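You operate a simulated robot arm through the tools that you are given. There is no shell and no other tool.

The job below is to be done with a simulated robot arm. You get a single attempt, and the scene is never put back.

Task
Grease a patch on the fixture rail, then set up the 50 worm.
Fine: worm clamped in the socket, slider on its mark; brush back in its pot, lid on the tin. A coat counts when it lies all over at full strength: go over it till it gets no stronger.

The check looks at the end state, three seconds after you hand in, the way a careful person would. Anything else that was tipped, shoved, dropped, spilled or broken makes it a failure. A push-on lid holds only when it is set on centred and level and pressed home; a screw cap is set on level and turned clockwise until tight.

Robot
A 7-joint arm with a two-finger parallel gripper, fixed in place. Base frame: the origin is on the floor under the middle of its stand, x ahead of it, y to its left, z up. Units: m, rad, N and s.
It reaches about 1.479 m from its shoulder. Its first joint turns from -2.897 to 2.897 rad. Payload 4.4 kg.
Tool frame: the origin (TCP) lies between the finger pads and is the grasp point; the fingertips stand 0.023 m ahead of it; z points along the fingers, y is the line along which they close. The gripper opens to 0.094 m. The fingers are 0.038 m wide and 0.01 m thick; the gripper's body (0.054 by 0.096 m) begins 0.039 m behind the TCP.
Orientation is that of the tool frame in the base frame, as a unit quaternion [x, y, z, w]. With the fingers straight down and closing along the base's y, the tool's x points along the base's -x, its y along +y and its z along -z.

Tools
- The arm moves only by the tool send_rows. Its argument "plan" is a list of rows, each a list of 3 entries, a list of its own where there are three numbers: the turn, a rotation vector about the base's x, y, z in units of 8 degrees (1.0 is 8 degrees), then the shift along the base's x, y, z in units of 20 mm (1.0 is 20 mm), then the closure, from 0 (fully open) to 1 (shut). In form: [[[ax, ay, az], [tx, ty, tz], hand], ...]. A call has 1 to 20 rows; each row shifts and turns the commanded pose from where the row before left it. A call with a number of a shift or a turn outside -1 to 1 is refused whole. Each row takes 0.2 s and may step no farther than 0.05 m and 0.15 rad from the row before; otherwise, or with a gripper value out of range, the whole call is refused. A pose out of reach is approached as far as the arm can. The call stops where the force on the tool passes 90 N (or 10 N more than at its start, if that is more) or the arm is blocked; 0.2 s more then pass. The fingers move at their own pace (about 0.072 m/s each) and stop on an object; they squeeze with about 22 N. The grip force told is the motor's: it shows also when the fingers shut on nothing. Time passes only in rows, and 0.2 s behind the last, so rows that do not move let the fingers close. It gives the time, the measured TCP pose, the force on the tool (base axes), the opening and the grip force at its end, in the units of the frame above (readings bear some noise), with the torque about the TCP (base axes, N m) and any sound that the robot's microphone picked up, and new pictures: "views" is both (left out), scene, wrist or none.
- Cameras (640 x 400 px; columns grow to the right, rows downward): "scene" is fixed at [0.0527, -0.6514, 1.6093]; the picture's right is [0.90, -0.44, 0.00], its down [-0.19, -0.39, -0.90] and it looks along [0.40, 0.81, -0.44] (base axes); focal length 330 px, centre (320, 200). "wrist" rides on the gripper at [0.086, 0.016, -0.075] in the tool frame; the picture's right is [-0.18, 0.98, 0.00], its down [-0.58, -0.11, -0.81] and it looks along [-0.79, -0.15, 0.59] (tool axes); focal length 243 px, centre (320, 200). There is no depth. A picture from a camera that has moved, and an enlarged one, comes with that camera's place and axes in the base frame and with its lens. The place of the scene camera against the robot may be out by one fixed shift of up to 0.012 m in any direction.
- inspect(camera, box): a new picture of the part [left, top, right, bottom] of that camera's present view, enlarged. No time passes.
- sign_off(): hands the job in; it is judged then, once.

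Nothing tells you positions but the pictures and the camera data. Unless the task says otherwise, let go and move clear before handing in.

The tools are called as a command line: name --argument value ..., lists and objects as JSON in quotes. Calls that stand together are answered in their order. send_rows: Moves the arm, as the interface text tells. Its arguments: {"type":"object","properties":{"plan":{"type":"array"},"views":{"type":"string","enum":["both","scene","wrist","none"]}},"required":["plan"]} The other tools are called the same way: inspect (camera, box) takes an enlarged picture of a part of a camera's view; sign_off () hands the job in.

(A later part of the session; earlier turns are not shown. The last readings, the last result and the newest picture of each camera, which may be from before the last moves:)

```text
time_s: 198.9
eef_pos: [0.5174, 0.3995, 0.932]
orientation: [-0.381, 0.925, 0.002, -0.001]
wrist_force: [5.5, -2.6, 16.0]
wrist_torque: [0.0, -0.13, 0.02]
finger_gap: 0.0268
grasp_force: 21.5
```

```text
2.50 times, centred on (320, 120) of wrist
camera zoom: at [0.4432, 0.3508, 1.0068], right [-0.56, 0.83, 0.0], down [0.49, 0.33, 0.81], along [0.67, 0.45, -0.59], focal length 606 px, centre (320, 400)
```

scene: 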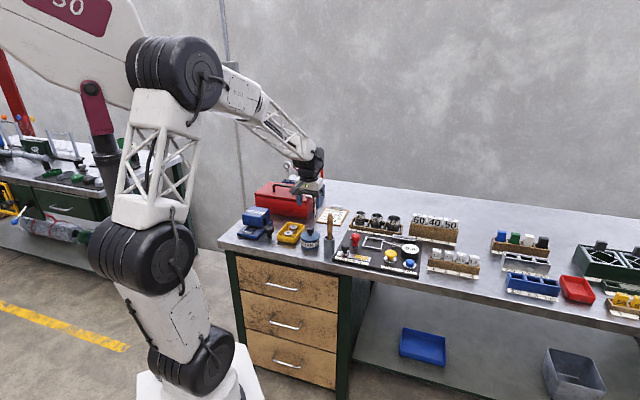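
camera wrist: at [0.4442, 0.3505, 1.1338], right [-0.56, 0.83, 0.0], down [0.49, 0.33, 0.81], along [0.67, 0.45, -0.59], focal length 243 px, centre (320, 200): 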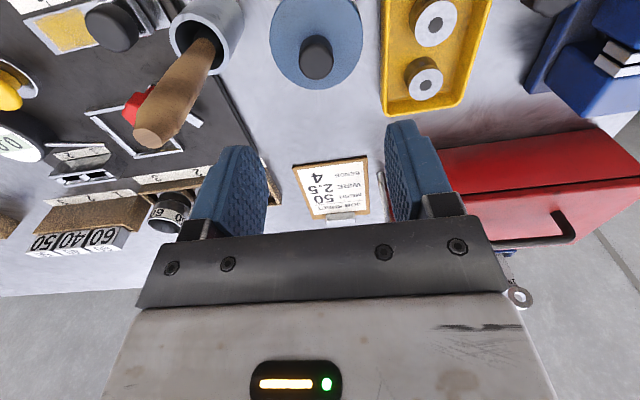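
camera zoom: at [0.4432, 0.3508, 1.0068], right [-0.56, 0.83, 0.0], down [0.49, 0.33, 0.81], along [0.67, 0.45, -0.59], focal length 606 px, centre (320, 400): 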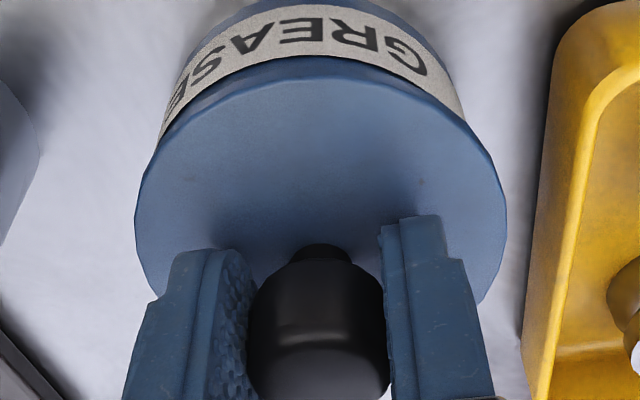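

The lid is now about 2 mm to the left and slightly tilted, so the true centre lies between my last two tries. I'll lift it, shift a little right, and lower again to a light touch.

send_rows --plan '[[[0, 0, 0], [0, 0, 0.15], 1], [[0, 0, 0], [0, 0, 0.2], 1], [[0, 0, 0], [0.04, -0.04, 0], 1], [[0, 0, 0], [0, 0, 0], 1], [[0, 0, 0], [0, 0, 0], 1]]' --views "none"

inspect --camera "scene" --box '[296, 224, 324, 248]'

inspect --camera "wrist" --box '[230, 20, 410, 150]'

```text
time_s: 200.1
eef_pos: [0.5195, 0.3982, 0.9379]
orientation: [-0.381, 0.925, 0.0, 0.0]
wrist_force: [-0.1, 0.1, -0.8]
wrist_torque: [-0.01, -0.01, -0.01]
finger_gap: 0.0267
grasp_force: 21.6
```

```text
16.00 times, centred on (310, 236) of scene
camera zoom: at [0.0527, -0.6514, 1.6093], right [0.9, -0.44, 0.0], down [-0.19, -0.39, -0.9], along [0.4, 0.81, -0.44], focal length 5284 px, centre (480, -376)
```

zoom: 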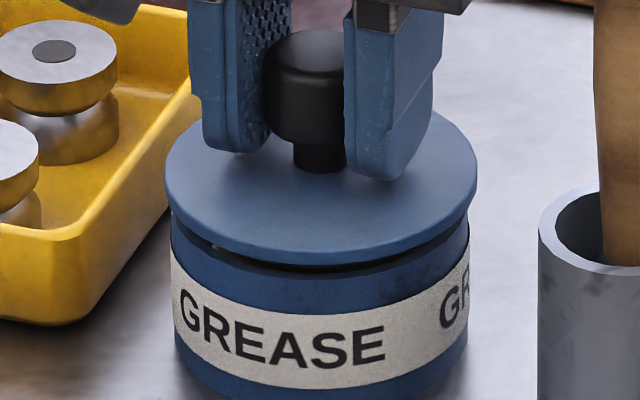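

```text
3.08 times, centred on (320, 85) of wrist
camera zoom: at [0.4453, 0.3495, 1.013], right [-0.56, 0.83, 0.0], down [0.49, 0.33, 0.81], along [0.67, 0.45, -0.59], focal length 746 px, centre (320, 554)
```

zoom: 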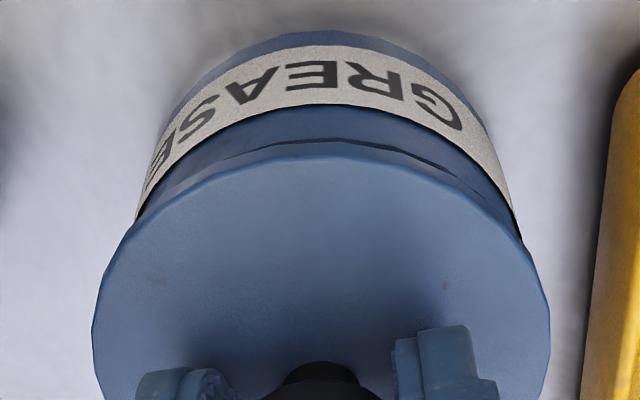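

The two views together suggest the lid is about 2.5 mm toward the robot side. I'll raise it a little and turn the tool 90° so the wrist camera can measure that direction directly.

send_rows --plan '[[[0, 0, 0], [0, 0, 0.5], 1], [[0, 0, -0.94], [0, 0, 0], 1], [[0, 0, -0.94], [0, 0, 0], 1], [[0, 0, -0.94], [0, 0, 0], 1], [[0, 0, -0.94], [0, 0, 0], 1], [[0, 0, -0.94], [0, 0, 0], 1], [[0, 0, -0.94], [0, 0, 0], 1], [[0, 0, -0.94], [0, 0, 0], 1], [[0, 0, -0.94], [0, 0, 0], 1], [[0, 0, -0.94], [0, 0, 0], 1], [[0, 0, -0.94], [0, 0, 0], 1], [[0, 0, -0.94], [0, 0, 0], 1], [[0, 0, -0.91], [0, 0, 0], 1], [[0, 0, 0], [0, 0, 0], 1], [[0, 0, 0], [0, 0, 0], 1]]' --views "both"

inspect --camera "wrist" --box '[230, 20, 410, 150]'

inspect --camera "scene" --box '[296, 224, 324, 248]'

```text
time_s: 203.3
eef_pos: [0.518, 0.3986, 0.9486]
orientation: [0.385, 0.923, 0.001, 0.0]
wrist_force: [-0.4, 0.3, -0.8]
wrist_torque: [-0.01, -0.01, -0.01]
finger_gap: 0.0267
grasp_force: 22.1
camera wrist: at [0.4678, 0.4725, 1.0232], right [0.83, 0.56, 0.0], down [0.33, -0.49, 0.81], along [0.45, -0.67, -0.59], focal length 243 px, centre (320, 200)
```

scene: 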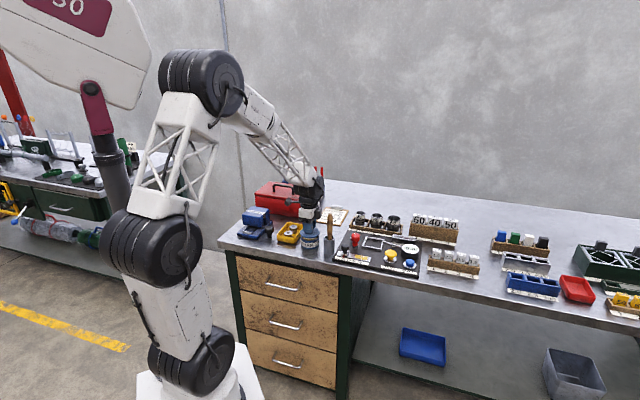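
wrist: 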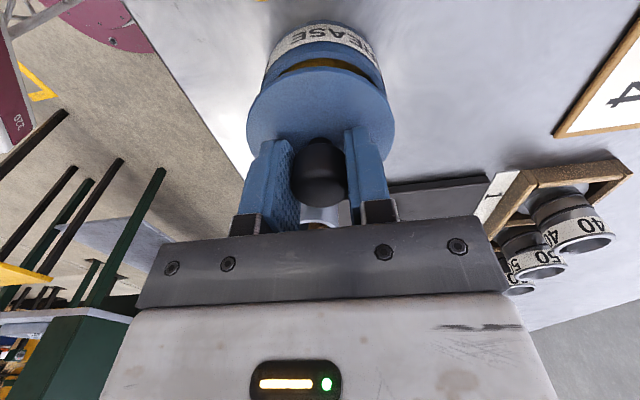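

```text
3.08 times, centred on (320, 85) of wrist
camera zoom: at [0.4678, 0.4725, 1.0232], right [0.83, 0.56, 0.0], down [0.33, -0.49, 0.81], along [0.45, -0.67, -0.59], focal length 746 px, centre (320, 554)
```

zoom: 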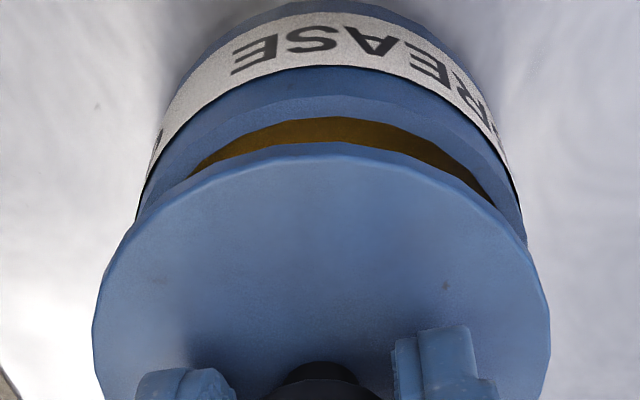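

```text
16.00 times, centred on (310, 236) of scene
camera zoom: at [0.0527, -0.6514, 1.6093], right [0.9, -0.44, 0.0], down [-0.19, -0.39, -0.9], along [0.4, 0.81, -0.44], focal length 5284 px, centre (480, -376)
```

zoom: 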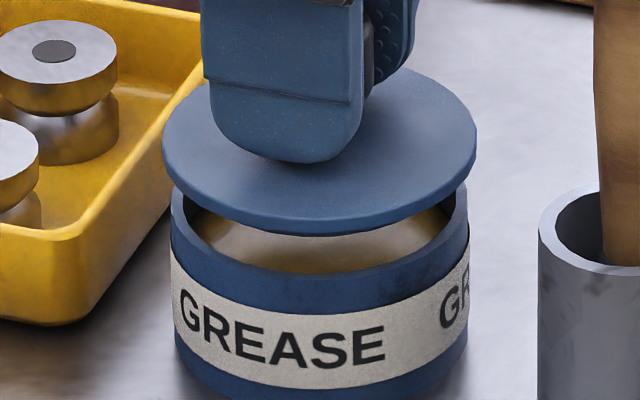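

This view shows the tin about 2 mm farther back than the lid. I'll shift the lid accordingly and check both views again.

send_rows --plan '[[[0, 0, 0], [0.05, 0.092, 0], 1], [[0, 0, 0], [0, 0, -0.3], 1], [[0, 0, 0], [0, 0, 0], 1], [[0, 0, 0], [0, 0, 0], 1]]' --views "none"

inspect --camera "wrist" --box '[230, 20, 410, 150]'

inspect --camera "scene" --box '[296, 224, 324, 248]'

```text
time_s: 204.3
eef_pos: [0.5196, 0.4009, 0.9429]
orientation: [0.384, 0.923, 0.001, 0.001]
wrist_force: [-0.4, -0.7, -0.7]
wrist_torque: [0.0, 0.05, -0.02]
finger_gap: 0.0269
grasp_force: 22.2
```

```text
3.08 times, centred on (320, 85) of wrist
camera zoom: at [0.469, 0.4745, 1.0175], right [0.83, 0.56, 0.0], down [0.33, -0.49, 0.81], along [0.45, -0.67, -0.59], focal length 746 px, centre (320, 554)
```

zoom: 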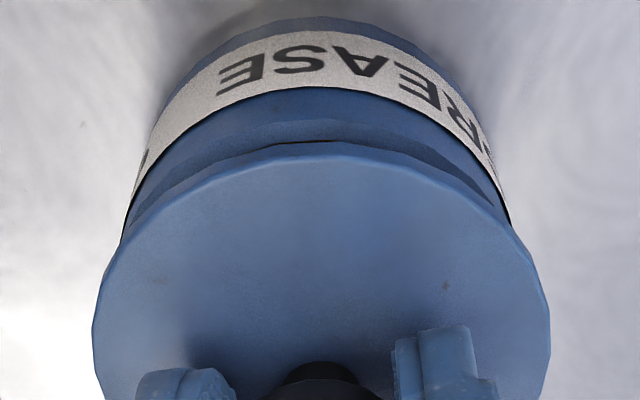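

```text
16.00 times, centred on (310, 236) of scene
camera zoom: at [0.0527, -0.6514, 1.6093], right [0.9, -0.44, 0.0], down [-0.19, -0.39, -0.9], along [0.4, 0.81, -0.44], focal length 5284 px, centre (480, -376)
```

zoom: 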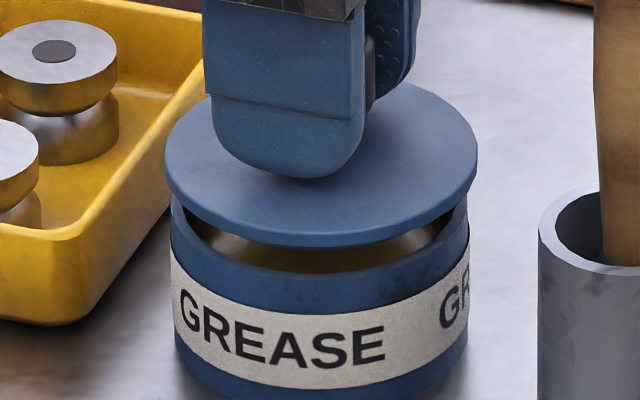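

Both views now agree to within about half a millimetre. I'll lower it gently.

send_rows --plan '[[[0, 0, 0], [-0.01, -0.01, -0.1], 1], [[0, 0, 0], [0, 0, -0.1], 1], [[0, 0, 0], [0, 0, -0.1], 1], [[0, 0, 0], [0, 0, 0], 1]]' --views "none"

send_rows --plan '[[[0, 0, 0], [0, 0, -0.05], 1], [[0, 0, 0], [0, 0, -0.05], 1], [[0, 0, 0], [0, 0, 0], 1]]' --views "none"

```text
time_s: 205.3
eef_pos: [0.5178, 0.401, 0.9368]
orientation: [0.384, 0.923, 0.001, 0.0]
wrist_force: [0.4, 0.0, -0.4]
wrist_torque: [0.0, -0.03, -0.03]
finger_gap: 0.0268
grasp_force: 21.9
```

```text
time_s: 206.1
eef_pos: [0.52, 0.3995, 0.9345]
orientation: [0.384, 0.923, 0.002, 0.001]
wrist_force: [-0.6, -0.3, 0.1]
wrist_torque: [0.03, 0.01, -0.04]
finger_gap: 0.0268
grasp_force: 21.6
```

send_rows --plan '[[[0, 0, 0], [0, 0, -0.05], 1], [[0, 0, 0], [0, 0, -0.05], 1], [[0, 0, 0], [0, 0, 0], 1]]' --views "none"

inspect --camera "scene" --box '[296, 224, 324, 248]'

inspect --camera "wrist" --box '[230, 20, 410, 150]'

```text
time_s: 206.9
eef_pos: [0.5189, 0.4006, 0.9336]
orientation: [0.385, 0.923, 0.0, 0.0]
wrist_force: [0.3, -0.2, -0.6]
wrist_torque: [-0.06, -0.01, -0.03]
finger_gap: 0.0268
grasp_force: 21.3
```

```text
16.00 times, centred on (310, 236) of scene
camera zoom: at [0.0527, -0.6514, 1.6093], right [0.9, -0.44, 0.0], down [-0.19, -0.39, -0.9], along [0.4, 0.81, -0.44], focal length 5284 px, centre (480, -376)
```

zoom: 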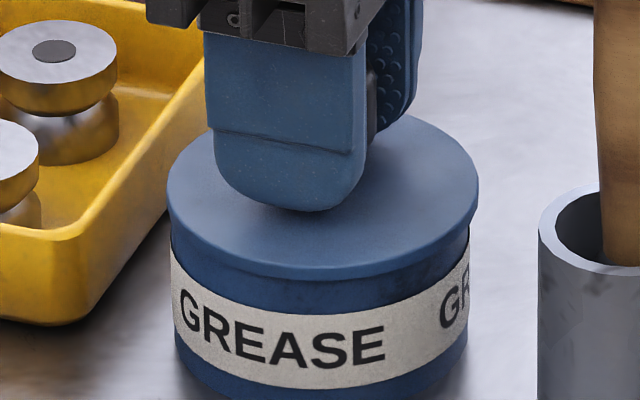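

```text
3.08 times, centred on (320, 85) of wrist
camera zoom: at [0.4692, 0.4744, 1.0077], right [0.83, 0.56, 0.0], down [0.33, -0.49, 0.81], along [0.45, -0.67, -0.59], focal length 746 px, centre (320, 554)
```

zoom: 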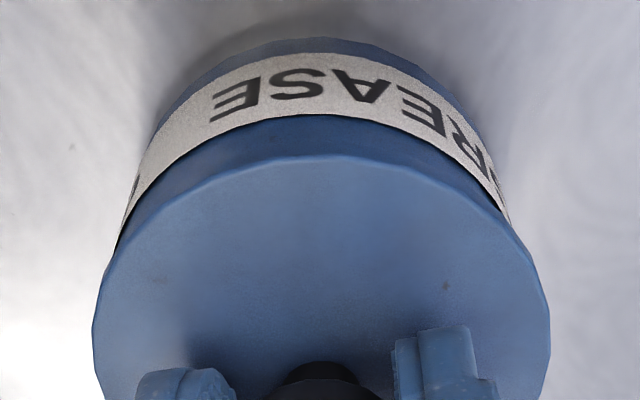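

send_rows --plan '[[[0, 0, 0], [-0.04, -0.02, -0.05], 1], [[0, 0, 0], [0, 0, -0.05], 1], [[0, 0, 0], [0, 0, 0], 1]]' --views "none"

send_rows --plan '[[[0, 0, 0], [0, 0, -0.05], 1], [[0, 0, 0], [0, 0, -0.05], 1], [[0, 0, 0], [0, 0, 0], 1]]' --views "none"

```text
time_s: 207.7
eef_pos: [0.5188, 0.3993, 0.931]
orientation: [0.385, 0.923, 0.001, 0.001]
wrist_force: [3.0, 1.7, 16.5]
wrist_torque: [0.01, -0.05, 0.05]
finger_gap: 0.027
grasp_force: 21.9
```

```text
time_s: 208.5
eef_pos: [0.519, 0.3986, 0.9297]
orientation: [0.384, 0.923, 0.0, 0.001]
wrist_force: [-11.2, -8.3, 37.1]
wrist_torque: [-0.17, 0.22, 0.03]
finger_gap: 0.0271
grasp_force: 21.7
```

send_rows --plan '[[[0, 0, 0], [0, 0, -0.05], 1], [[0, 0, 0], [0, 0, -0.03], 1], [[0, 0, 0], [0, 0, 0], 1], [[0, 0, 0], [0, 0, 0], 1]]' --views "none"

inspect --camera "scene" --box '[296, 224, 324, 248]'

inspect --camera "wrist" --box '[230, 20, 410, 150]'

```text
time_s: 209.5
eef_pos: [0.5194, 0.3992, 0.9278]
orientation: [0.385, 0.923, 0.002, 0.001]
wrist_force: [-5.8, -15.2, 79.9]
wrist_torque: [-0.49, 0.32, -0.02]
finger_gap: 0.0269
grasp_force: 22.0
```

```text
16.00 times, centred on (310, 236) of scene
camera zoom: at [0.0527, -0.6514, 1.6093], right [0.9, -0.44, 0.0], down [-0.19, -0.39, -0.9], along [0.4, 0.81, -0.44], focal length 5284 px, centre (480, -376)
```

zoom: 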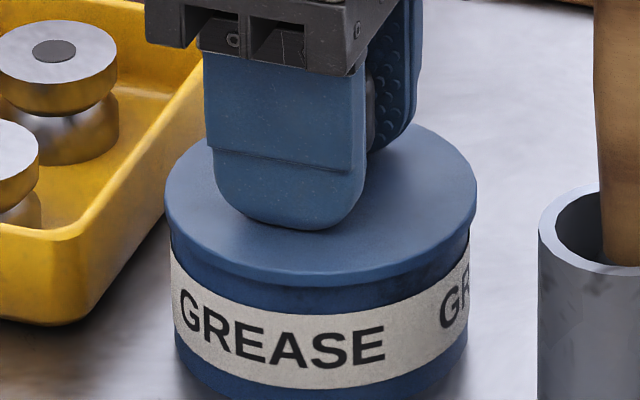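

```text
3.08 times, centred on (320, 85) of wrist
camera zoom: at [0.4683, 0.473, 1.0032], right [0.83, 0.56, 0.0], down [0.33, -0.49, 0.81], along [0.46, -0.67, -0.59], focal length 746 px, centre (320, 554)
```

zoom: 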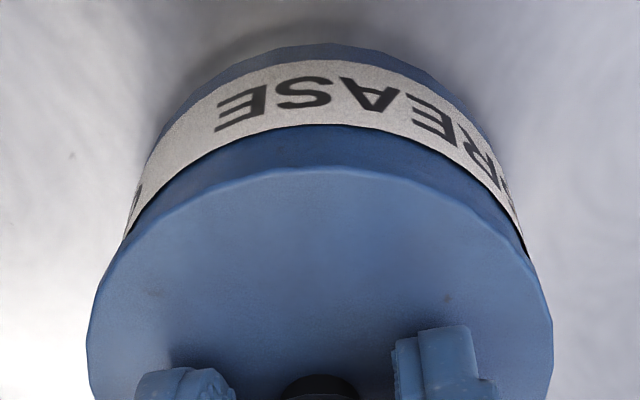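

The lid is level and centred under an 80 N press. I'll unload, open the fingers, and then check the lid's height by touching it with the open fingertips as I did at the start.

send_rows --plan '[[[0, 0, 0], [0, 0, 0.1], 1], [[0, 0, 0], [0, 0, 0.08], 1], [[0, 0, 0], [0, 0, 0], 0.7], [[0, 0, 0], [0, 0, 0], 0.4], [[0, 0, 0], [0, 0, 0], 0.3], [[0, 0, 0], [0, 0, 0], 0.3], [[0, 0, 0], [0, 0, 0], 0.3]]' --views "none"

inspect --camera "scene" --box '[296, 224, 324, 248]'

inspect --camera "wrist" --box '[230, 20, 410, 150]'

```text
time_s: 211.1
eef_pos: [0.5184, 0.3977, 0.9299]
orientation: [0.384, 0.923, 0.0, 0.0]
wrist_force: [-1.9, -2.2, 7.2]
wrist_torque: [0.11, -0.14, 0.0]
finger_gap: 0.0642
grasp_force: 0.1
```

```text
16.00 times, centred on (310, 236) of scene
camera zoom: at [0.0527, -0.6514, 1.6093], right [0.9, -0.44, 0.0], down [-0.19, -0.39, -0.9], along [0.4, 0.81, -0.44], focal length 5284 px, centre (480, -376)
```

zoom: 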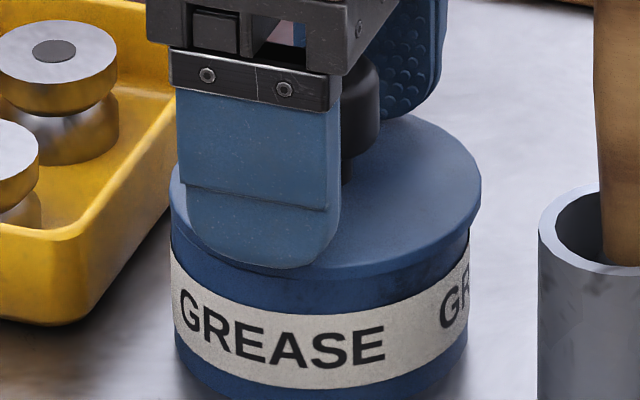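

```text
3.08 times, centred on (320, 85) of wrist
camera zoom: at [0.4684, 0.4724, 1.0036], right [0.83, 0.56, 0.0], down [0.33, -0.49, 0.81], along [0.45, -0.67, -0.59], focal length 746 px, centre (320, 554)
```

zoom: 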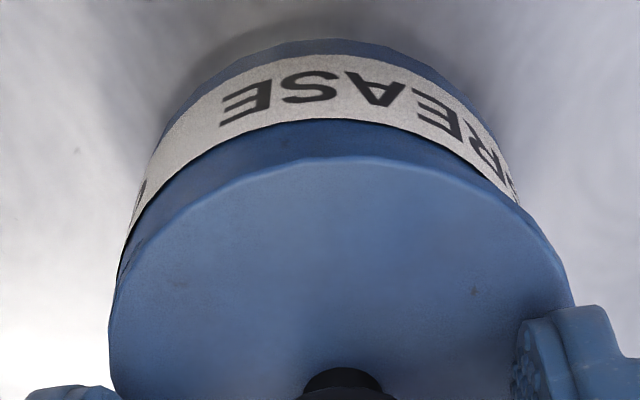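

The lid moved when the fingers opened against it, so it isn't pressed home yet. I'll raise clear and look.

send_rows --plan '[[[0, 0, 0], [0, 0, 0.3], 0.3], [[0, 0, 0], [0, 0, 1], 0.3], [[0, 0, 0], [0, 0, 1], 0.3], [[0, 0, 0], [0, 0, 1], 0.3], [[0, 0, 0], [0, 0, 1], 0.3], [[0, 0, 0], [0, 0, 1], 0.3], [[0, 0, 0], [0, 0, 1], 0.3], [[0, 0, 0], [0, 0, 0.5], 0.3], [[0, 0, 0], [0, 0, 0], 0.3]]' --views "wrist"

inspect --camera "scene" --box '[296, 224, 324, 248]'

inspect --camera "wrist" --box '[240, 0, 400, 120]'

```text
time_s: 213.1
eef_pos: [0.517, 0.397, 1.0655]
orientation: [0.384, 0.923, 0.0, 0.0]
wrist_force: [-0.3, -0.4, -0.2]
wrist_torque: [-0.02, -0.03, 0.03]
finger_gap: 0.0658
grasp_force: 0.1
camera wrist: at [0.4677, 0.472, 1.1407], right [0.83, 0.56, 0.0], down [0.33, -0.49, 0.81], along [0.45, -0.67, -0.59], focal length 243 px, centre (320, 200)
```

wrist: 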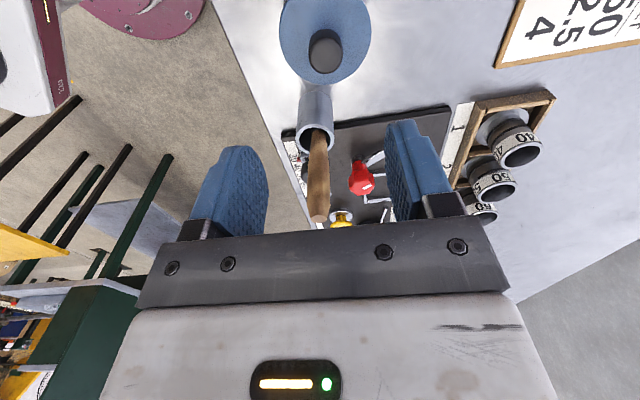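

```text
16.00 times, centred on (310, 236) of scene
camera zoom: at [0.0527, -0.6514, 1.6093], right [0.9, -0.44, 0.0], down [-0.19, -0.39, -0.9], along [0.4, 0.81, -0.44], focal length 5284 px, centre (480, -376)
```

zoom: 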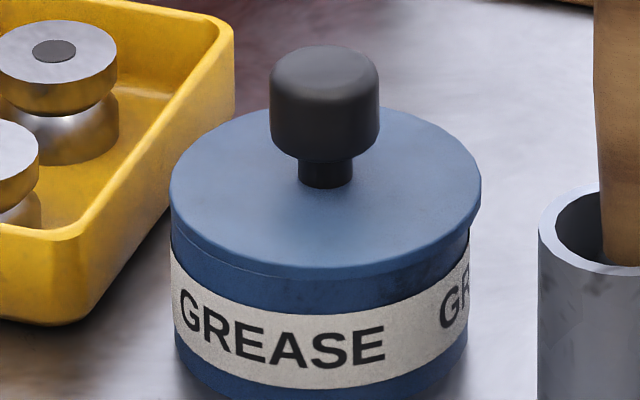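

```text
3.33 times, centred on (320, 60) of wrist
camera zoom: at [0.4677, 0.472, 1.1407], right [0.83, 0.56, 0.0], down [0.33, -0.49, 0.81], along [0.45, -0.67, -0.59], focal length 809 px, centre (320, 667)
```

zoom: 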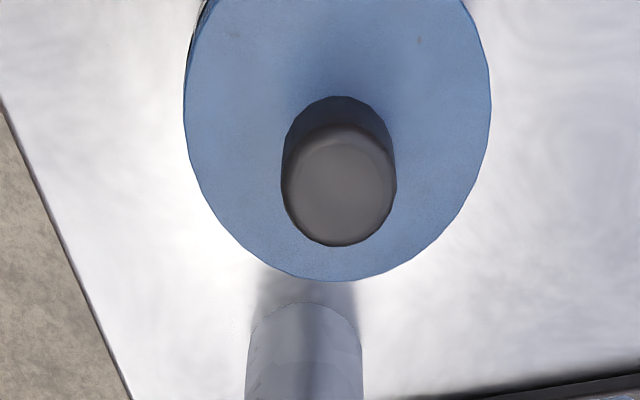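

The lid sits about 4 mm off now. Before re-seating it, I'll measure its height by a fingertip touch to compare with the original 0.905.

send_rows --plan '[[[0, 0, 0], [0, 0, -1], 0.3], [[0, 0, 0], [0, 0, -1], 0.3], [[0, 0, 0], [0, 0, -1], 0.3], [[0, 0, 0], [0, 0, -1], 0.3], [[0, 0, 0], [0, 0, -1], 0.3], [[0, 0, 0], [0, 0, -1], 0.3], [[0, 0, 0], [0, 0, -0.5], 0.3], [[0, 0, 0], [0, 0, 0], 0.3]]' --views "none"

send_rows --plan '[[[0, 0, 0], [0, 0, -0.1], 0.3], [[0, 0, 0], [0, 0, 0], 0.3]]' --views "none"

send_rows --plan '[[[0, 0, 0], [0, 0, -0.1], 0.3], [[0, 0, 0], [0, 0, 0], 0.3]]' --views "none"

```text
time_s: 214.9
eef_pos: [0.5203, 0.3998, 0.9359]
orientation: [0.384, 0.923, 0.001, 0.0]
wrist_force: [-0.3, 0.7, 0.6]
wrist_torque: [-0.01, 0.02, 0.0]
finger_gap: 0.0659
grasp_force: 0.1
```

```text
time_s: 215.5
eef_pos: [0.5196, 0.4, 0.9347]
orientation: [0.385, 0.923, 0.001, 0.0]
wrist_force: [0.7, 0.4, -0.9]
wrist_torque: [0.01, -0.03, 0.03]
finger_gap: 0.0655
grasp_force: 0.0
```

```text
time_s: 216.1
eef_pos: [0.5208, 0.3994, 0.9315]
orientation: [0.384, 0.923, 0.001, 0.0]
wrist_force: [0.5, -0.4, 0.3]
wrist_torque: [0.03, 0.0, 0.03]
finger_gap: 0.0656
grasp_force: 0.1
```

send_rows --plan '[[[0, 0, 0], [0, 0, -0.05], 0.3], [[0, 0, 0], [0, 0, 0], 0.3]]' --views "none"

send_rows --plan '[[[0, 0, 0], [0, 0, -0.05], 0.3], [[0, 0, 0], [0, 0, 0], 0.3]]' --views "none"

send_rows --plan '[[[0, 0, 0], [0, 0, -0.05], 0.3], [[0, 0, 0], [0, 0, 0], 0.3]]' --views "none"

```text
time_s: 216.7
eef_pos: [0.5199, 0.4001, 0.9319]
orientation: [0.385, 0.923, 0.001, 0.0]
wrist_force: [-1.2, 0.2, -0.9]
wrist_torque: [0.04, -0.01, -0.02]
finger_gap: 0.0656
grasp_force: 0.1
```

```text
time_s: 217.3
eef_pos: [0.5195, 0.4, 0.9294]
orientation: [0.385, 0.923, 0.001, 0.0]
wrist_force: [-0.4, -0.4, -0.7]
wrist_torque: [0.03, 0.0, 0.05]
finger_gap: 0.0661
grasp_force: 0.0
```

```text
time_s: 217.9
eef_pos: [0.5198, 0.4001, 0.9299]
orientation: [0.385, 0.923, 0.0, 0.0]
wrist_force: [-0.3, 0.7, 0.7]
wrist_torque: [-0.01, -0.03, 0.0]
finger_gap: 0.0655
grasp_force: 0.0
```

send_rows --plan '[[[0, 0, 0], [0, 0, -0.05], 0.3], [[0, 0, 0], [0, 0, 0], 0.3]]' --views "none"

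send_rows --plan '[[[0, 0, 0], [0, 0, -0.04], 0.3], [[0, 0, 0], [0, 0, 0], 0.3]]' --views "none"

```text
time_s: 218.5
eef_pos: [0.5194, 0.4001, 0.9289]
orientation: [0.384, 0.923, 0.001, 0.0]
wrist_force: [-0.3, 1.4, 12.9]
wrist_torque: [-0.12, 0.14, -0.06]
finger_gap: 0.0656
grasp_force: 0.1
```

```text
time_s: 219.1
eef_pos: [0.519, 0.4002, 0.9279]
orientation: [0.384, 0.923, 0.002, 0.001]
wrist_force: [-8.3, -7.6, 35.1]
wrist_torque: [-0.38, 0.3, -0.07]
finger_gap: 0.0657
grasp_force: 0.0
```

The lid's top is at the same height as originally (about 0.905), so what's left is centring and a clean press. I'll grip higher on the knob so the fingertips stay clear of the lid, lift slightly and re-centre.

send_rows --plan '[[[0, 0, 0], [0, 0, 0.2], 0.3], [[0, 0, 0], [0.03, 0.03, 0.35], 0.3], [[0, 0, 0], [0, 0, 0], 0.3], [[0, 0, 0], [0, 0, 0], 0.6], [[0, 0, 0], [0, 0, 0], 1], [[0, 0, 0], [0, 0, 0], 1], [[0, 0, 0], [0, 0, 0], 1], [[0, 0, 0], [0, 0, 0.1], 1], [[0, 0, 0], [0, 0, 0.1], 1], [[0, 0, 0], [0, 0, 0], 1]]' --views "none"

inspect --camera "wrist" --box '[230, 20, 410, 150]'

inspect --camera "scene" --box '[296, 224, 324, 248]'

```text
time_s: 221.3
eef_pos: [0.5188, 0.4001, 0.9433]
orientation: [0.384, 0.923, 0.001, 0.001]
wrist_force: [0.6, 0.0, -0.2]
wrist_torque: [-0.02, -0.03, 0.0]
finger_gap: 0.0265
grasp_force: 22.2
```

```text
3.08 times, centred on (320, 85) of wrist
camera zoom: at [0.4684, 0.4734, 1.0175], right [0.83, 0.56, 0.0], down [0.33, -0.49, 0.81], along [0.45, -0.67, -0.59], focal length 746 px, centre (320, 554)
```

zoom: 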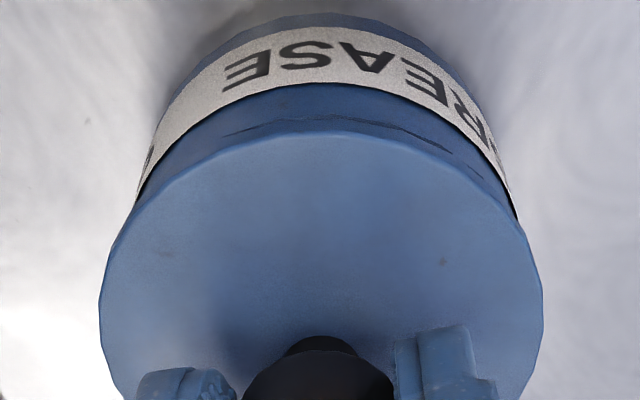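

```text
16.00 times, centred on (310, 236) of scene
camera zoom: at [0.0527, -0.6514, 1.6093], right [0.9, -0.44, 0.0], down [-0.19, -0.39, -0.9], along [0.4, 0.81, -0.44], focal length 5284 px, centre (480, -376)
```

zoom: 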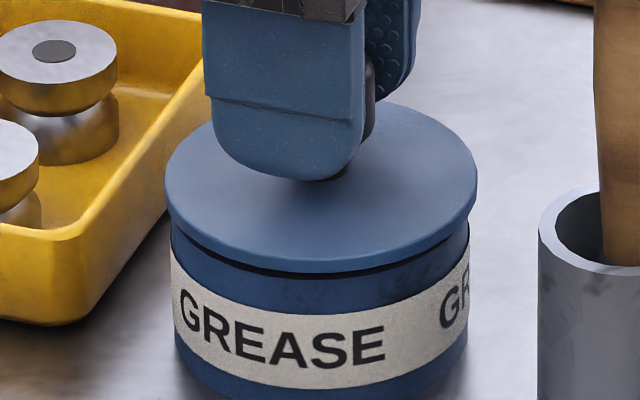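

Centred again. I'll set it down and press with the grip well above the lid.

send_rows --plan '[[[0, 0, 0], [0.02, 0.02, -0.1], 1], [[0, 0, 0], [0, 0, -0.1], 1], [[0, 0, 0], [0, 0, -0.05], 1], [[0, 0, 0], [0, 0, 0], 1]]' --views "none"

send_rows --plan '[[[0, 0, 0], [0, 0, -0.05], 1], [[0, 0, 0], [0, 0, 0], 1]]' --views "none"

send_rows --plan '[[[0, 0, 0], [0, 0, -0.05], 1], [[0, 0, 0], [0, 0, 0], 1]]' --views "none"

```text
time_s: 222.3
eef_pos: [0.5203, 0.3996, 0.9386]
orientation: [0.384, 0.923, 0.002, 0.001]
wrist_force: [4.8, -0.6, 14.6]
wrist_torque: [-0.03, -0.09, 0.07]
finger_gap: 0.0266
grasp_force: 22.1
```

```text
time_s: 222.9
eef_pos: [0.5199, 0.4003, 0.9364]
orientation: [0.384, 0.923, 0.0, 0.0]
wrist_force: [5.3, 2.7, 14.8]
wrist_torque: [0.03, -0.14, -0.02]
finger_gap: 0.0268
grasp_force: 22.1
```

```text
time_s: 223.5
eef_pos: [0.52, 0.4002, 0.9359]
orientation: [0.384, 0.923, 0.0, 0.001]
wrist_force: [-1.3, 5.0, 14.2]
wrist_torque: [0.09, 0.02, 0.03]
finger_gap: 0.0266
grasp_force: 22.1
```

The force holds steady at about 15 N while the lid goes down, which looks like the press fit engaging. I'll keep pressing until it bottoms.

send_rows --plan '[[[0, 0, 0], [0, 0, -0.05], 1], [[0, 0, 0], [0, 0, -0.05], 1], [[0, 0, 0], [0, 0, 0], 1]]' --views "none"

inspect --camera "scene" --box '[296, 224, 324, 248]'

inspect --camera "wrist" --box '[230, 20, 410, 150]'

```text
time_s: 224.3
eef_pos: [0.5197, 0.4, 0.935]
orientation: [0.384, 0.923, 0.0, 0.0]
wrist_force: [-2.3, -4.4, 13.2]
wrist_torque: [-0.1, 0.05, 0.0]
finger_gap: 0.0268
grasp_force: 21.9
```

```text
16.00 times, centred on (310, 236) of scene
camera zoom: at [0.0527, -0.6514, 1.6093], right [0.9, -0.44, 0.0], down [-0.19, -0.39, -0.9], along [0.4, 0.81, -0.44], focal length 5284 px, centre (480, -376)
```

zoom: 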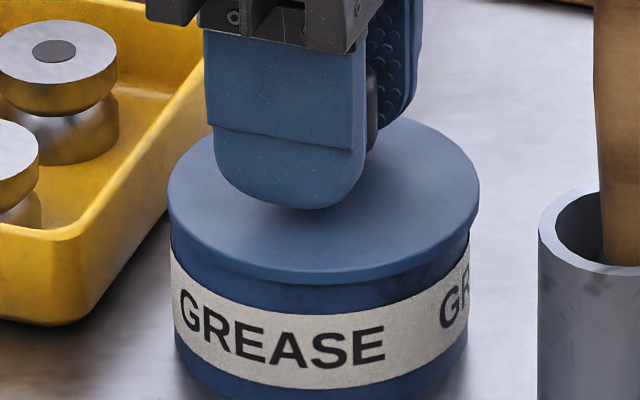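

```text
3.08 times, centred on (320, 85) of wrist
camera zoom: at [0.4691, 0.4741, 1.0085], right [0.83, 0.56, 0.0], down [0.33, -0.49, 0.81], along [0.45, -0.67, -0.59], focal length 746 px, centre (320, 554)
```

zoom: 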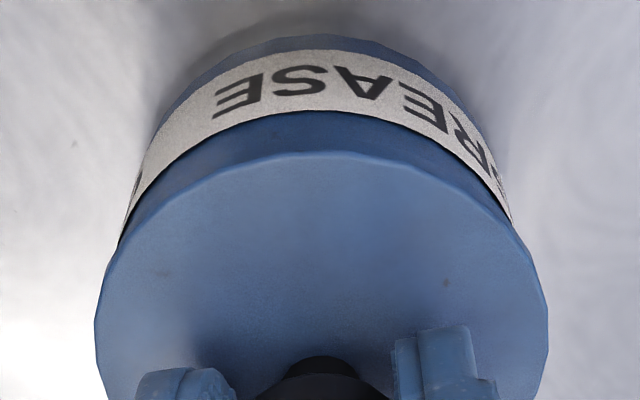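

The fingers just slip on the knob at about 15 N, so the real press must come from above. I'll trim the position by under a millimetre, release without touching the lid, and rise.

send_rows --plan '[[[0, 0, 0], [0, 0, 0.1], 1], [[0, 0, 0], [0, 0, 0.1], 1], [[0, 0, 0], [-0.05, 0.008, 0], 1], [[0, 0, 0], [0, 0, -0.1], 1], [[0, 0, 0], [0, 0, -0.06], 1], [[0, 0, 0], [0, 0, 0], 1], [[0, 0, 0], [0, 0, 0], 1]]' --views "none"

inspect --camera "scene" --box '[296, 224, 324, 248]'

inspect --camera "wrist" --box '[230, 20, 410, 150]'

```text
time_s: 225.9
eef_pos: [0.5186, 0.4007, 0.9353]
orientation: [0.384, 0.923, 0.001, 0.001]
wrist_force: [-0.4, 0.3, -1.1]
wrist_torque: [-0.02, 0.0, 0.01]
finger_gap: 0.0266
grasp_force: 22.6
```

```text
16.00 times, centred on (310, 236) of scene
camera zoom: at [0.0527, -0.6514, 1.6093], right [0.9, -0.44, 0.0], down [-0.19, -0.39, -0.9], along [0.4, 0.81, -0.44], focal length 5284 px, centre (480, -376)
```

zoom: 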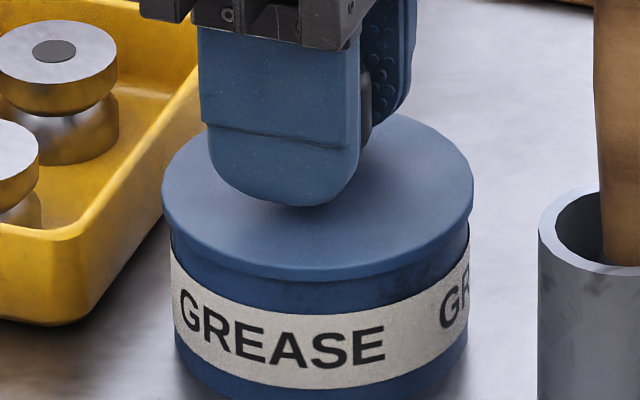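

```text
3.08 times, centred on (320, 85) of wrist
camera zoom: at [0.468, 0.4753, 1.009], right [0.83, 0.56, 0.0], down [0.33, -0.49, 0.81], along [0.45, -0.67, -0.59], focal length 746 px, centre (320, 554)
```

zoom: 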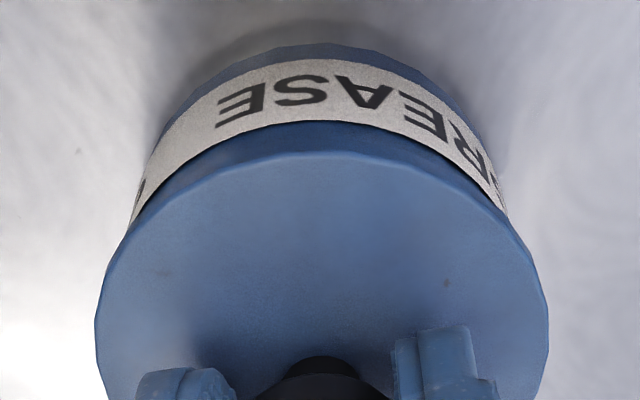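

send_rows --plan '[[[0, 0, 0], [0.018, -0.018, 0], 1], [[0, 0, 0], [0, 0, -0.06], 1], [[0, 0, 0], [0, 0, 0], 1], [[0, 0, 0], [0, 0, 0], 0.8], [[0, 0, 0], [0, 0, 0], 0.6], [[0, 0, 0], [0, 0, 0], 0.4], [[0, 0, 0], [0, 0, 0], 0.3], [[0, 0, 0], [0, 0, 0.5], 0.3], [[0, 0, 0], [0, 0, 1], 0.3], [[0, 0, 0], [0, 0, 1], 0.3], [[0, 0, 0], [0, 0, 0.5], 0.3], [[0, 0, 0], [0, 0, 0], 0.3]]' --views "none"

inspect --camera "scene" --box '[296, 224, 324, 248]'

inspect --camera "wrist" --box '[230, 0, 410, 130]'

```text
time_s: 228.5
eef_pos: [0.5181, 0.4002, 0.9931]
orientation: [0.385, 0.923, 0.001, 0.001]
wrist_force: [0.5, -0.2, 0.3]
wrist_torque: [0.04, 0.0, -0.03]
finger_gap: 0.066
grasp_force: 0.0
```

```text
16.00 times, centred on (310, 236) of scene
camera zoom: at [0.0527, -0.6514, 1.6093], right [0.9, -0.44, 0.0], down [-0.19, -0.39, -0.9], along [0.4, 0.81, -0.44], focal length 5284 px, centre (480, -376)
```

zoom: 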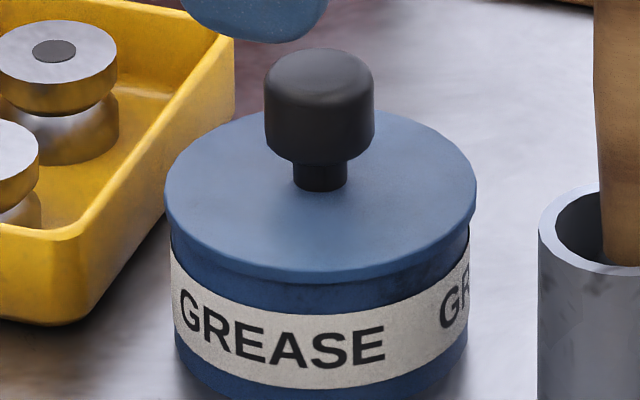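

```text
3.08 times, centred on (320, 65) of wrist
camera zoom: at [0.4681, 0.4737, 1.0676], right [0.83, 0.56, 0.0], down [0.33, -0.49, 0.81], along [0.45, -0.67, -0.59], focal length 746 px, centre (320, 615)
```

zoom: 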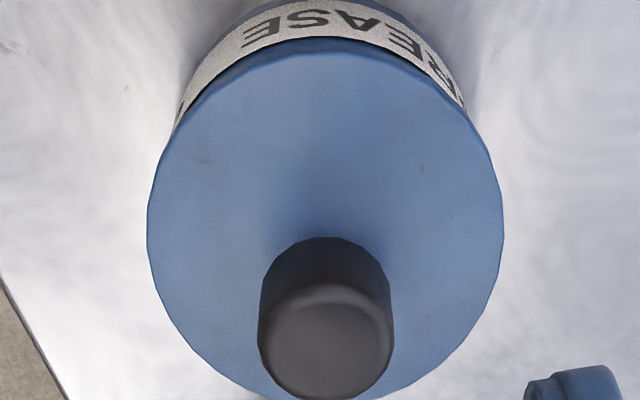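

The lid is centred in both views. Now I'll close the fingers and press straight down on top of the knob.

send_rows --plan '[[[0, 0, 0], [0, 0, 0.3], 1], [[0, 0, 0], [0.02, 0.02, 0], 1], [[0, 0, 0], [0, 0, 0], 1], [[0, 0, 0], [0, 0, 0], 1], [[0, 0, 0], [0, 0, -0.5], 1], [[0, 0, 0], [0, 0, -0.4], 1], [[0, 0, 0], [0, 0, -0.2], 1], [[0, 0, 0], [0, 0, 0], 1]]' --views "wrist"

```text
time_s: 230.3
eef_pos: [0.5187, 0.4011, 0.9772]
orientation: [0.384, 0.923, 0.001, 0.0]
wrist_force: [0.1, -0.6, 0.0]
wrist_torque: [0.02, 0.01, 0.03]
finger_gap: 0.0001
grasp_force: 21.9
camera wrist: at [0.4693, 0.4743, 1.0528], right [0.83, 0.56, 0.0], down [0.33, -0.49, 0.81], along [0.45, -0.67, -0.59], focal length 243 px, centre (320, 200)
```

wrist: 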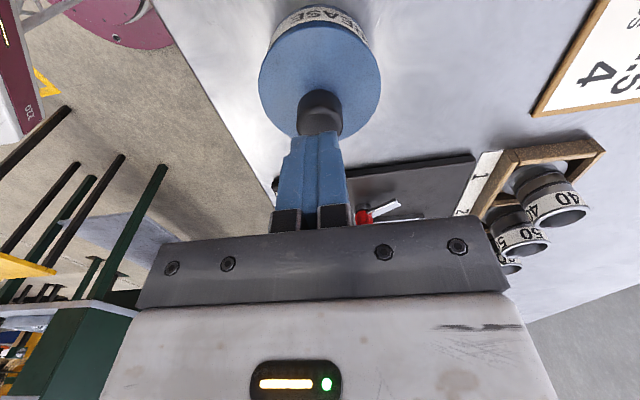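

send_rows --plan '[[[0, 0, 0], [0, 0, -0.15], 1], [[0, 0, 0], [0, 0, -0.15], 1], [[0, 0, 0], [0, 0, -0.1], 1], [[0, 0, 0], [0, 0, 0], 1]]' --views "none"

send_rows --plan '[[[0, 0, 0], [0, 0, -0.08], 1], [[0, 0, 0], [0, 0, 0], 1]]' --views "none"

```text
time_s: 231.3
eef_pos: [0.5202, 0.4008, 0.9704]
orientation: [0.385, 0.923, 0.001, 0.0]
wrist_force: [-0.1, 0.4, -0.3]
wrist_torque: [-0.04, -0.01, 0.01]
finger_gap: 0.0
grasp_force: 21.9
```

```text
time_s: 231.9
eef_pos: [0.5201, 0.4002, 0.9667]
orientation: [0.384, 0.923, 0.0, 0.0]
wrist_force: [1.4, 0.1, 0.1]
wrist_torque: [-0.01, 0.0, 0.01]
finger_gap: 0.0
grasp_force: 22.3
```

send_rows --plan '[[[0, 0, 0], [0, 0, -0.06], 1], [[0, 0, 0], [0, 0, 0], 1]]' --views "none"

send_rows --plan '[[[0, 0, 0], [0, 0, -0.06], 1], [[0, 0, 0], [0, 0, 0], 1]]' --views "none"

send_rows --plan '[[[0, 0, 0], [0, 0, -0.06], 1], [[0, 0, 0], [0, 0, 0], 1]]' --views "none"

```text
time_s: 232.5
eef_pos: [0.5198, 0.4009, 0.9657]
orientation: [0.385, 0.923, 0.0, 0.0]
wrist_force: [0.4, -0.7, -0.5]
wrist_torque: [0.0, -0.03, 0.02]
finger_gap: 0.0
grasp_force: 22.1
```

```text
time_s: 233.1
eef_pos: [0.5205, 0.4013, 0.9661]
orientation: [0.384, 0.923, 0.001, 0.001]
wrist_force: [0.1, 0.7, 1.2]
wrist_torque: [0.01, 0.0, -0.02]
finger_gap: 0.0002
grasp_force: 21.8
```

```text
time_s: 233.7
eef_pos: [0.5201, 0.4015, 0.9645]
orientation: [0.384, 0.923, 0.001, 0.0]
wrist_force: [-0.4, -0.1, -0.7]
wrist_torque: [-0.05, 0.02, -0.06]
finger_gap: 0.0
grasp_force: 22.0
```

send_rows --plan '[[[0, 0, 0], [0, 0, -0.1], 1], [[0, 0, 0], [0, 0, 0], 1]]' --views "none"

send_rows --plan '[[[0, 0, 0], [0, 0, -0.1], 1], [[0, 0, 0], [0, 0, 0], 1]]' --views "none"

inspect --camera "wrist" --box '[240, 0, 400, 200]'

```text
time_s: 234.3
eef_pos: [0.5196, 0.3996, 0.9632]
orientation: [0.384, 0.923, 0.0, 0.0]
wrist_force: [0.2, 0.2, 0.1]
wrist_torque: [0.0, 0.02, -0.02]
finger_gap: 0.0
grasp_force: 21.9
```

```text
time_s: 234.9
eef_pos: [0.5201, 0.402, 0.961]
orientation: [0.385, 0.923, 0.002, 0.001]
wrist_force: [-5.1, 0.4, 16.6]
wrist_torque: [-0.01, 0.12, -0.02]
finger_gap: 0.0
grasp_force: 22.1
```

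```text
2.00 times, centred on (320, 100) of wrist
camera zoom: at [0.4698, 0.4745, 1.0354], right [0.83, 0.56, 0.0], down [0.33, -0.49, 0.81], along [0.45, -0.67, -0.59], focal length 485 px, centre (320, 400)
```

zoom: 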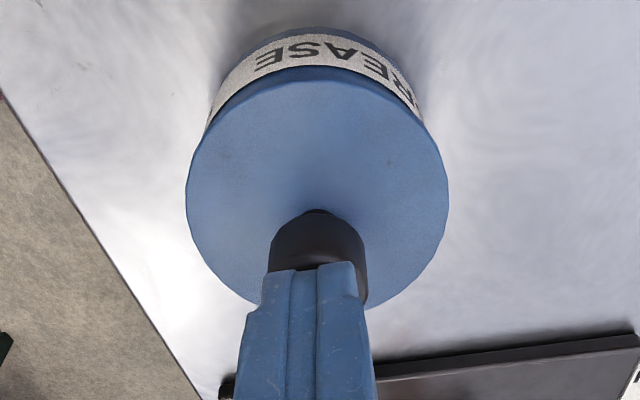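

Contact with the knob top. I'll increase the press in steps.

send_rows --plan '[[[0, 0, 0], [0, 0, -0.06], 1], [[0, 0, 0], [0, 0, 0], 1]]' --views "none"

send_rows --plan '[[[0, 0, 0], [0, 0, -0.06], 1], [[0, 0, 0], [0, 0, 0], 1]]' --views "none"

inspect --camera "scene" --box '[296, 224, 324, 248]'

```text
time_s: 235.5
eef_pos: [0.5198, 0.4012, 0.9611]
orientation: [0.384, 0.923, 0.001, 0.001]
wrist_force: [-6.5, -2.8, 37.2]
wrist_torque: [-0.12, 0.17, 0.01]
finger_gap: 0.0
grasp_force: 21.9
```

```text
time_s: 236.1
eef_pos: [0.52, 0.4004, 0.9601]
orientation: [0.384, 0.923, 0.003, 0.001]
wrist_force: [7.3, -25.0, 71.9]
wrist_torque: [-0.63, -0.14, -0.02]
finger_gap: 0.0
grasp_force: 22.3
```

```text
16.00 times, centred on (310, 236) of scene
camera zoom: at [0.0527, -0.6514, 1.6093], right [0.9, -0.44, 0.0], down [-0.19, -0.39, -0.9], along [0.4, 0.81, -0.44], focal length 5284 px, centre (480, -376)
```

zoom: 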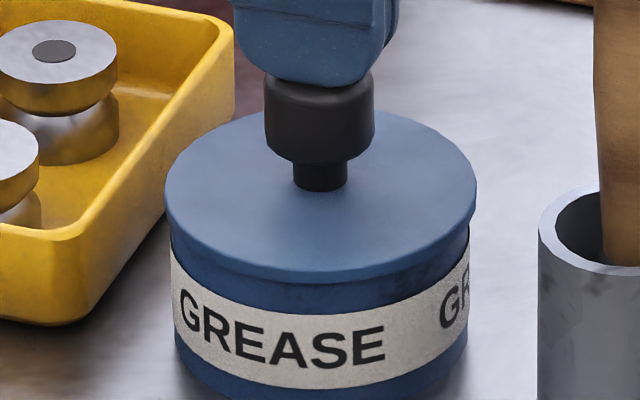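

The lid took 72 N without shifting, so it's home, centred and level. I'll unload and rise clear.

send_rows --plan '[[[0, 0, 0], [0, 0, 0.1], 1], [[0, 0, 0], [0, 0, 0.2], 1], [[0, 0, 0], [0, 0, 0.7], 1], [[0, 0, 0], [0, 0, 1], 1], [[0, 0, 0], [0, 0, 1], 1], [[0, 0, 0], [0, 0, 1], 1], [[0, 0, 0], [0, 0, 1], 1], [[0, 0, 0], [0, 0, 1], 1], [[0, 0, 0], [0, 0, 0], 1]]' --views "wrist"

inspect --camera "scene" --box '[296, 224, 324, 248]'

inspect --camera "scene" --box '[235, 200, 315, 250]'

```text
time_s: 238.1
eef_pos: [0.5207, 0.4005, 1.0756]
orientation: [0.384, 0.923, 0.001, 0.001]
wrist_force: [0.2, -0.2, -0.1]
wrist_torque: [0.0, -0.04, 0.02]
finger_gap: 0.0
grasp_force: 21.6
camera wrist: at [0.4702, 0.4738, 1.1504], right [0.83, 0.56, 0.0], down [0.33, -0.49, 0.81], along [0.45, -0.67, -0.59], focal length 243 px, centre (320, 200)
```

wrist: 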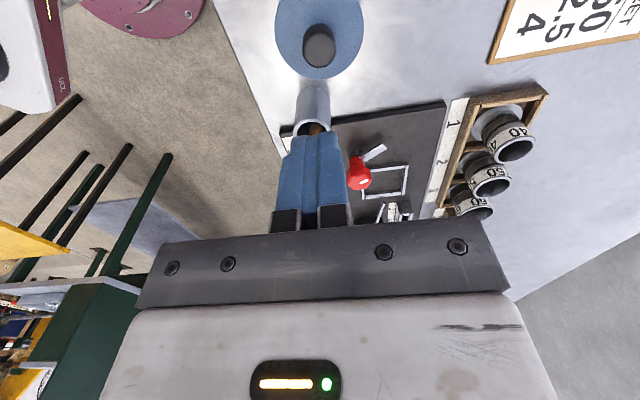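

```text
16.00 times, centred on (310, 236) of scene
camera zoom: at [0.0527, -0.6514, 1.6093], right [0.9, -0.44, 0.0], down [-0.19, -0.39, -0.9], along [0.4, 0.81, -0.44], focal length 5284 px, centre (480, -376)
```

zoom: 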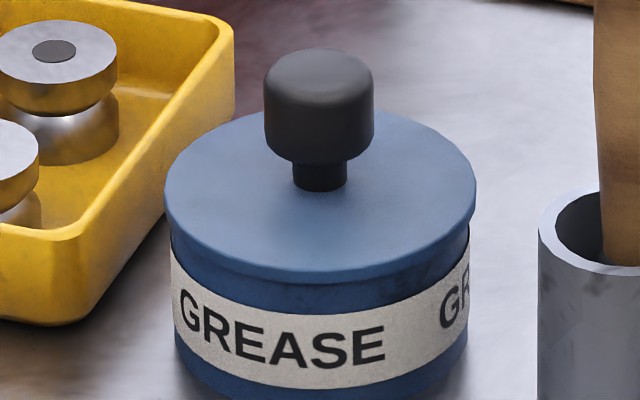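

```text
8.00 times, centred on (275, 225) of scene
camera zoom: at [0.0527, -0.6514, 1.6093], right [0.9, -0.44, 0.0], down [-0.19, -0.39, -0.9], along [0.4, 0.81, -0.44], focal length 2642 px, centre (680, 0)
```

zoom: 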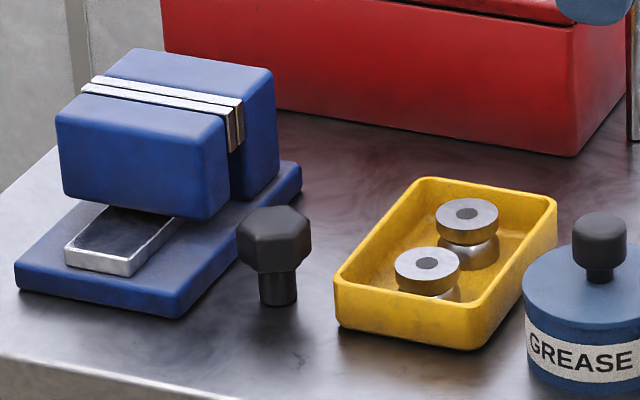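

The lid now matches its original place exactly. Next is the 50 worm: I'll move above compartment 2 with this yaw, so the fingers close front-to-back, clear of the neighbouring worms.

send_rows --plan '[[[0, 0, 0], [0.98, -0.042, 0], 0.5], [[0, 0, 0], [0.98, -0.042, 0], 0.1], [[0, 0, 0], [0.98, -0.042, 0], 0.1], [[0, 0, 0], [0.98, -0.042, 0], 0.1], [[0, 0, 0], [0.98, -0.042, 0], 0.1], [[0, 0, 0], [0.98, -0.042, 0], 0.1], [[0, 0, 0], [0.98, -0.042, 0], 0.1], [[0, 0, 0], [0.98, -0.042, 0], 0.1], [[0, 0, 0], [0.98, -0.042, 0], 0.1], [[0, 0, 0], [0.98, -0.042, 0], 0.1], [[0, 0, 0], [0.98, -0.042, 0], 0.1], [[0, 0, 0], [0.98, -0.042, 0], 0.1], [[0, 0, 0], [0.98, -0.042, 0], 0.1], [[0, 0, 0], [0.98, -0.042, 0], 0.1], [[0, 0, 0], [0.98, -0.042, 0], 0.1], [[0, 0, 0], [0.98, -0.042, 0], 0.1], [[0, 0, 0], [0, 0, 0], 0.1], [[0, 0, 0], [0, 0, 0], 0.1]]' --views "wrist"

inspect --camera "wrist" --box '[220, 0, 420, 160]'

```text
time_s: 241.9
eef_pos: [0.8322, 0.3873, 1.0795]
orientation: [0.384, 0.923, 0.0, 0.0]
wrist_force: [-0.2, -0.2, 0.5]
wrist_torque: [0.0, 0.01, 0.02]
finger_gap: 0.0843
grasp_force: 0.0
camera wrist: at [0.7817, 0.4606, 1.1538], right [0.83, 0.56, 0.0], down [0.33, -0.49, 0.81], along [0.45, -0.67, -0.59], focal length 243 px, centre (320, 200)
```

wrist: 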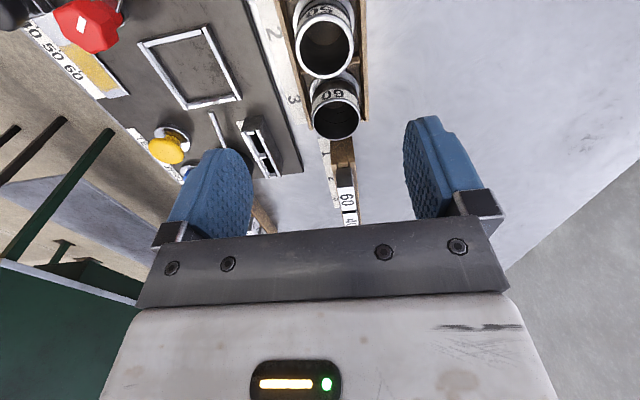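

```text
2.50 times, centred on (320, 80) of wrist
camera zoom: at [0.7817, 0.4606, 1.1538], right [0.83, 0.56, 0.0], down [0.33, -0.49, 0.81], along [0.45, -0.67, -0.59], focal length 606 px, centre (320, 500)
```

zoom: 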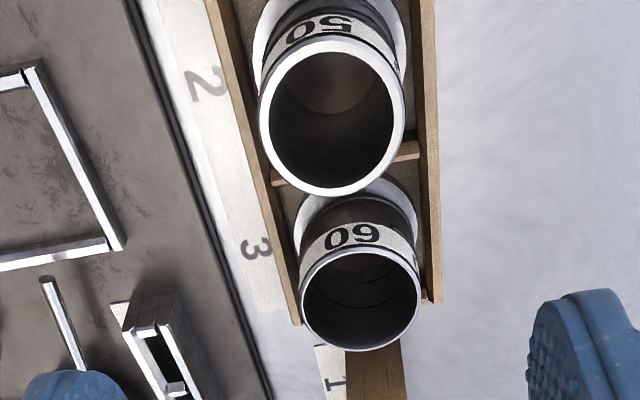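

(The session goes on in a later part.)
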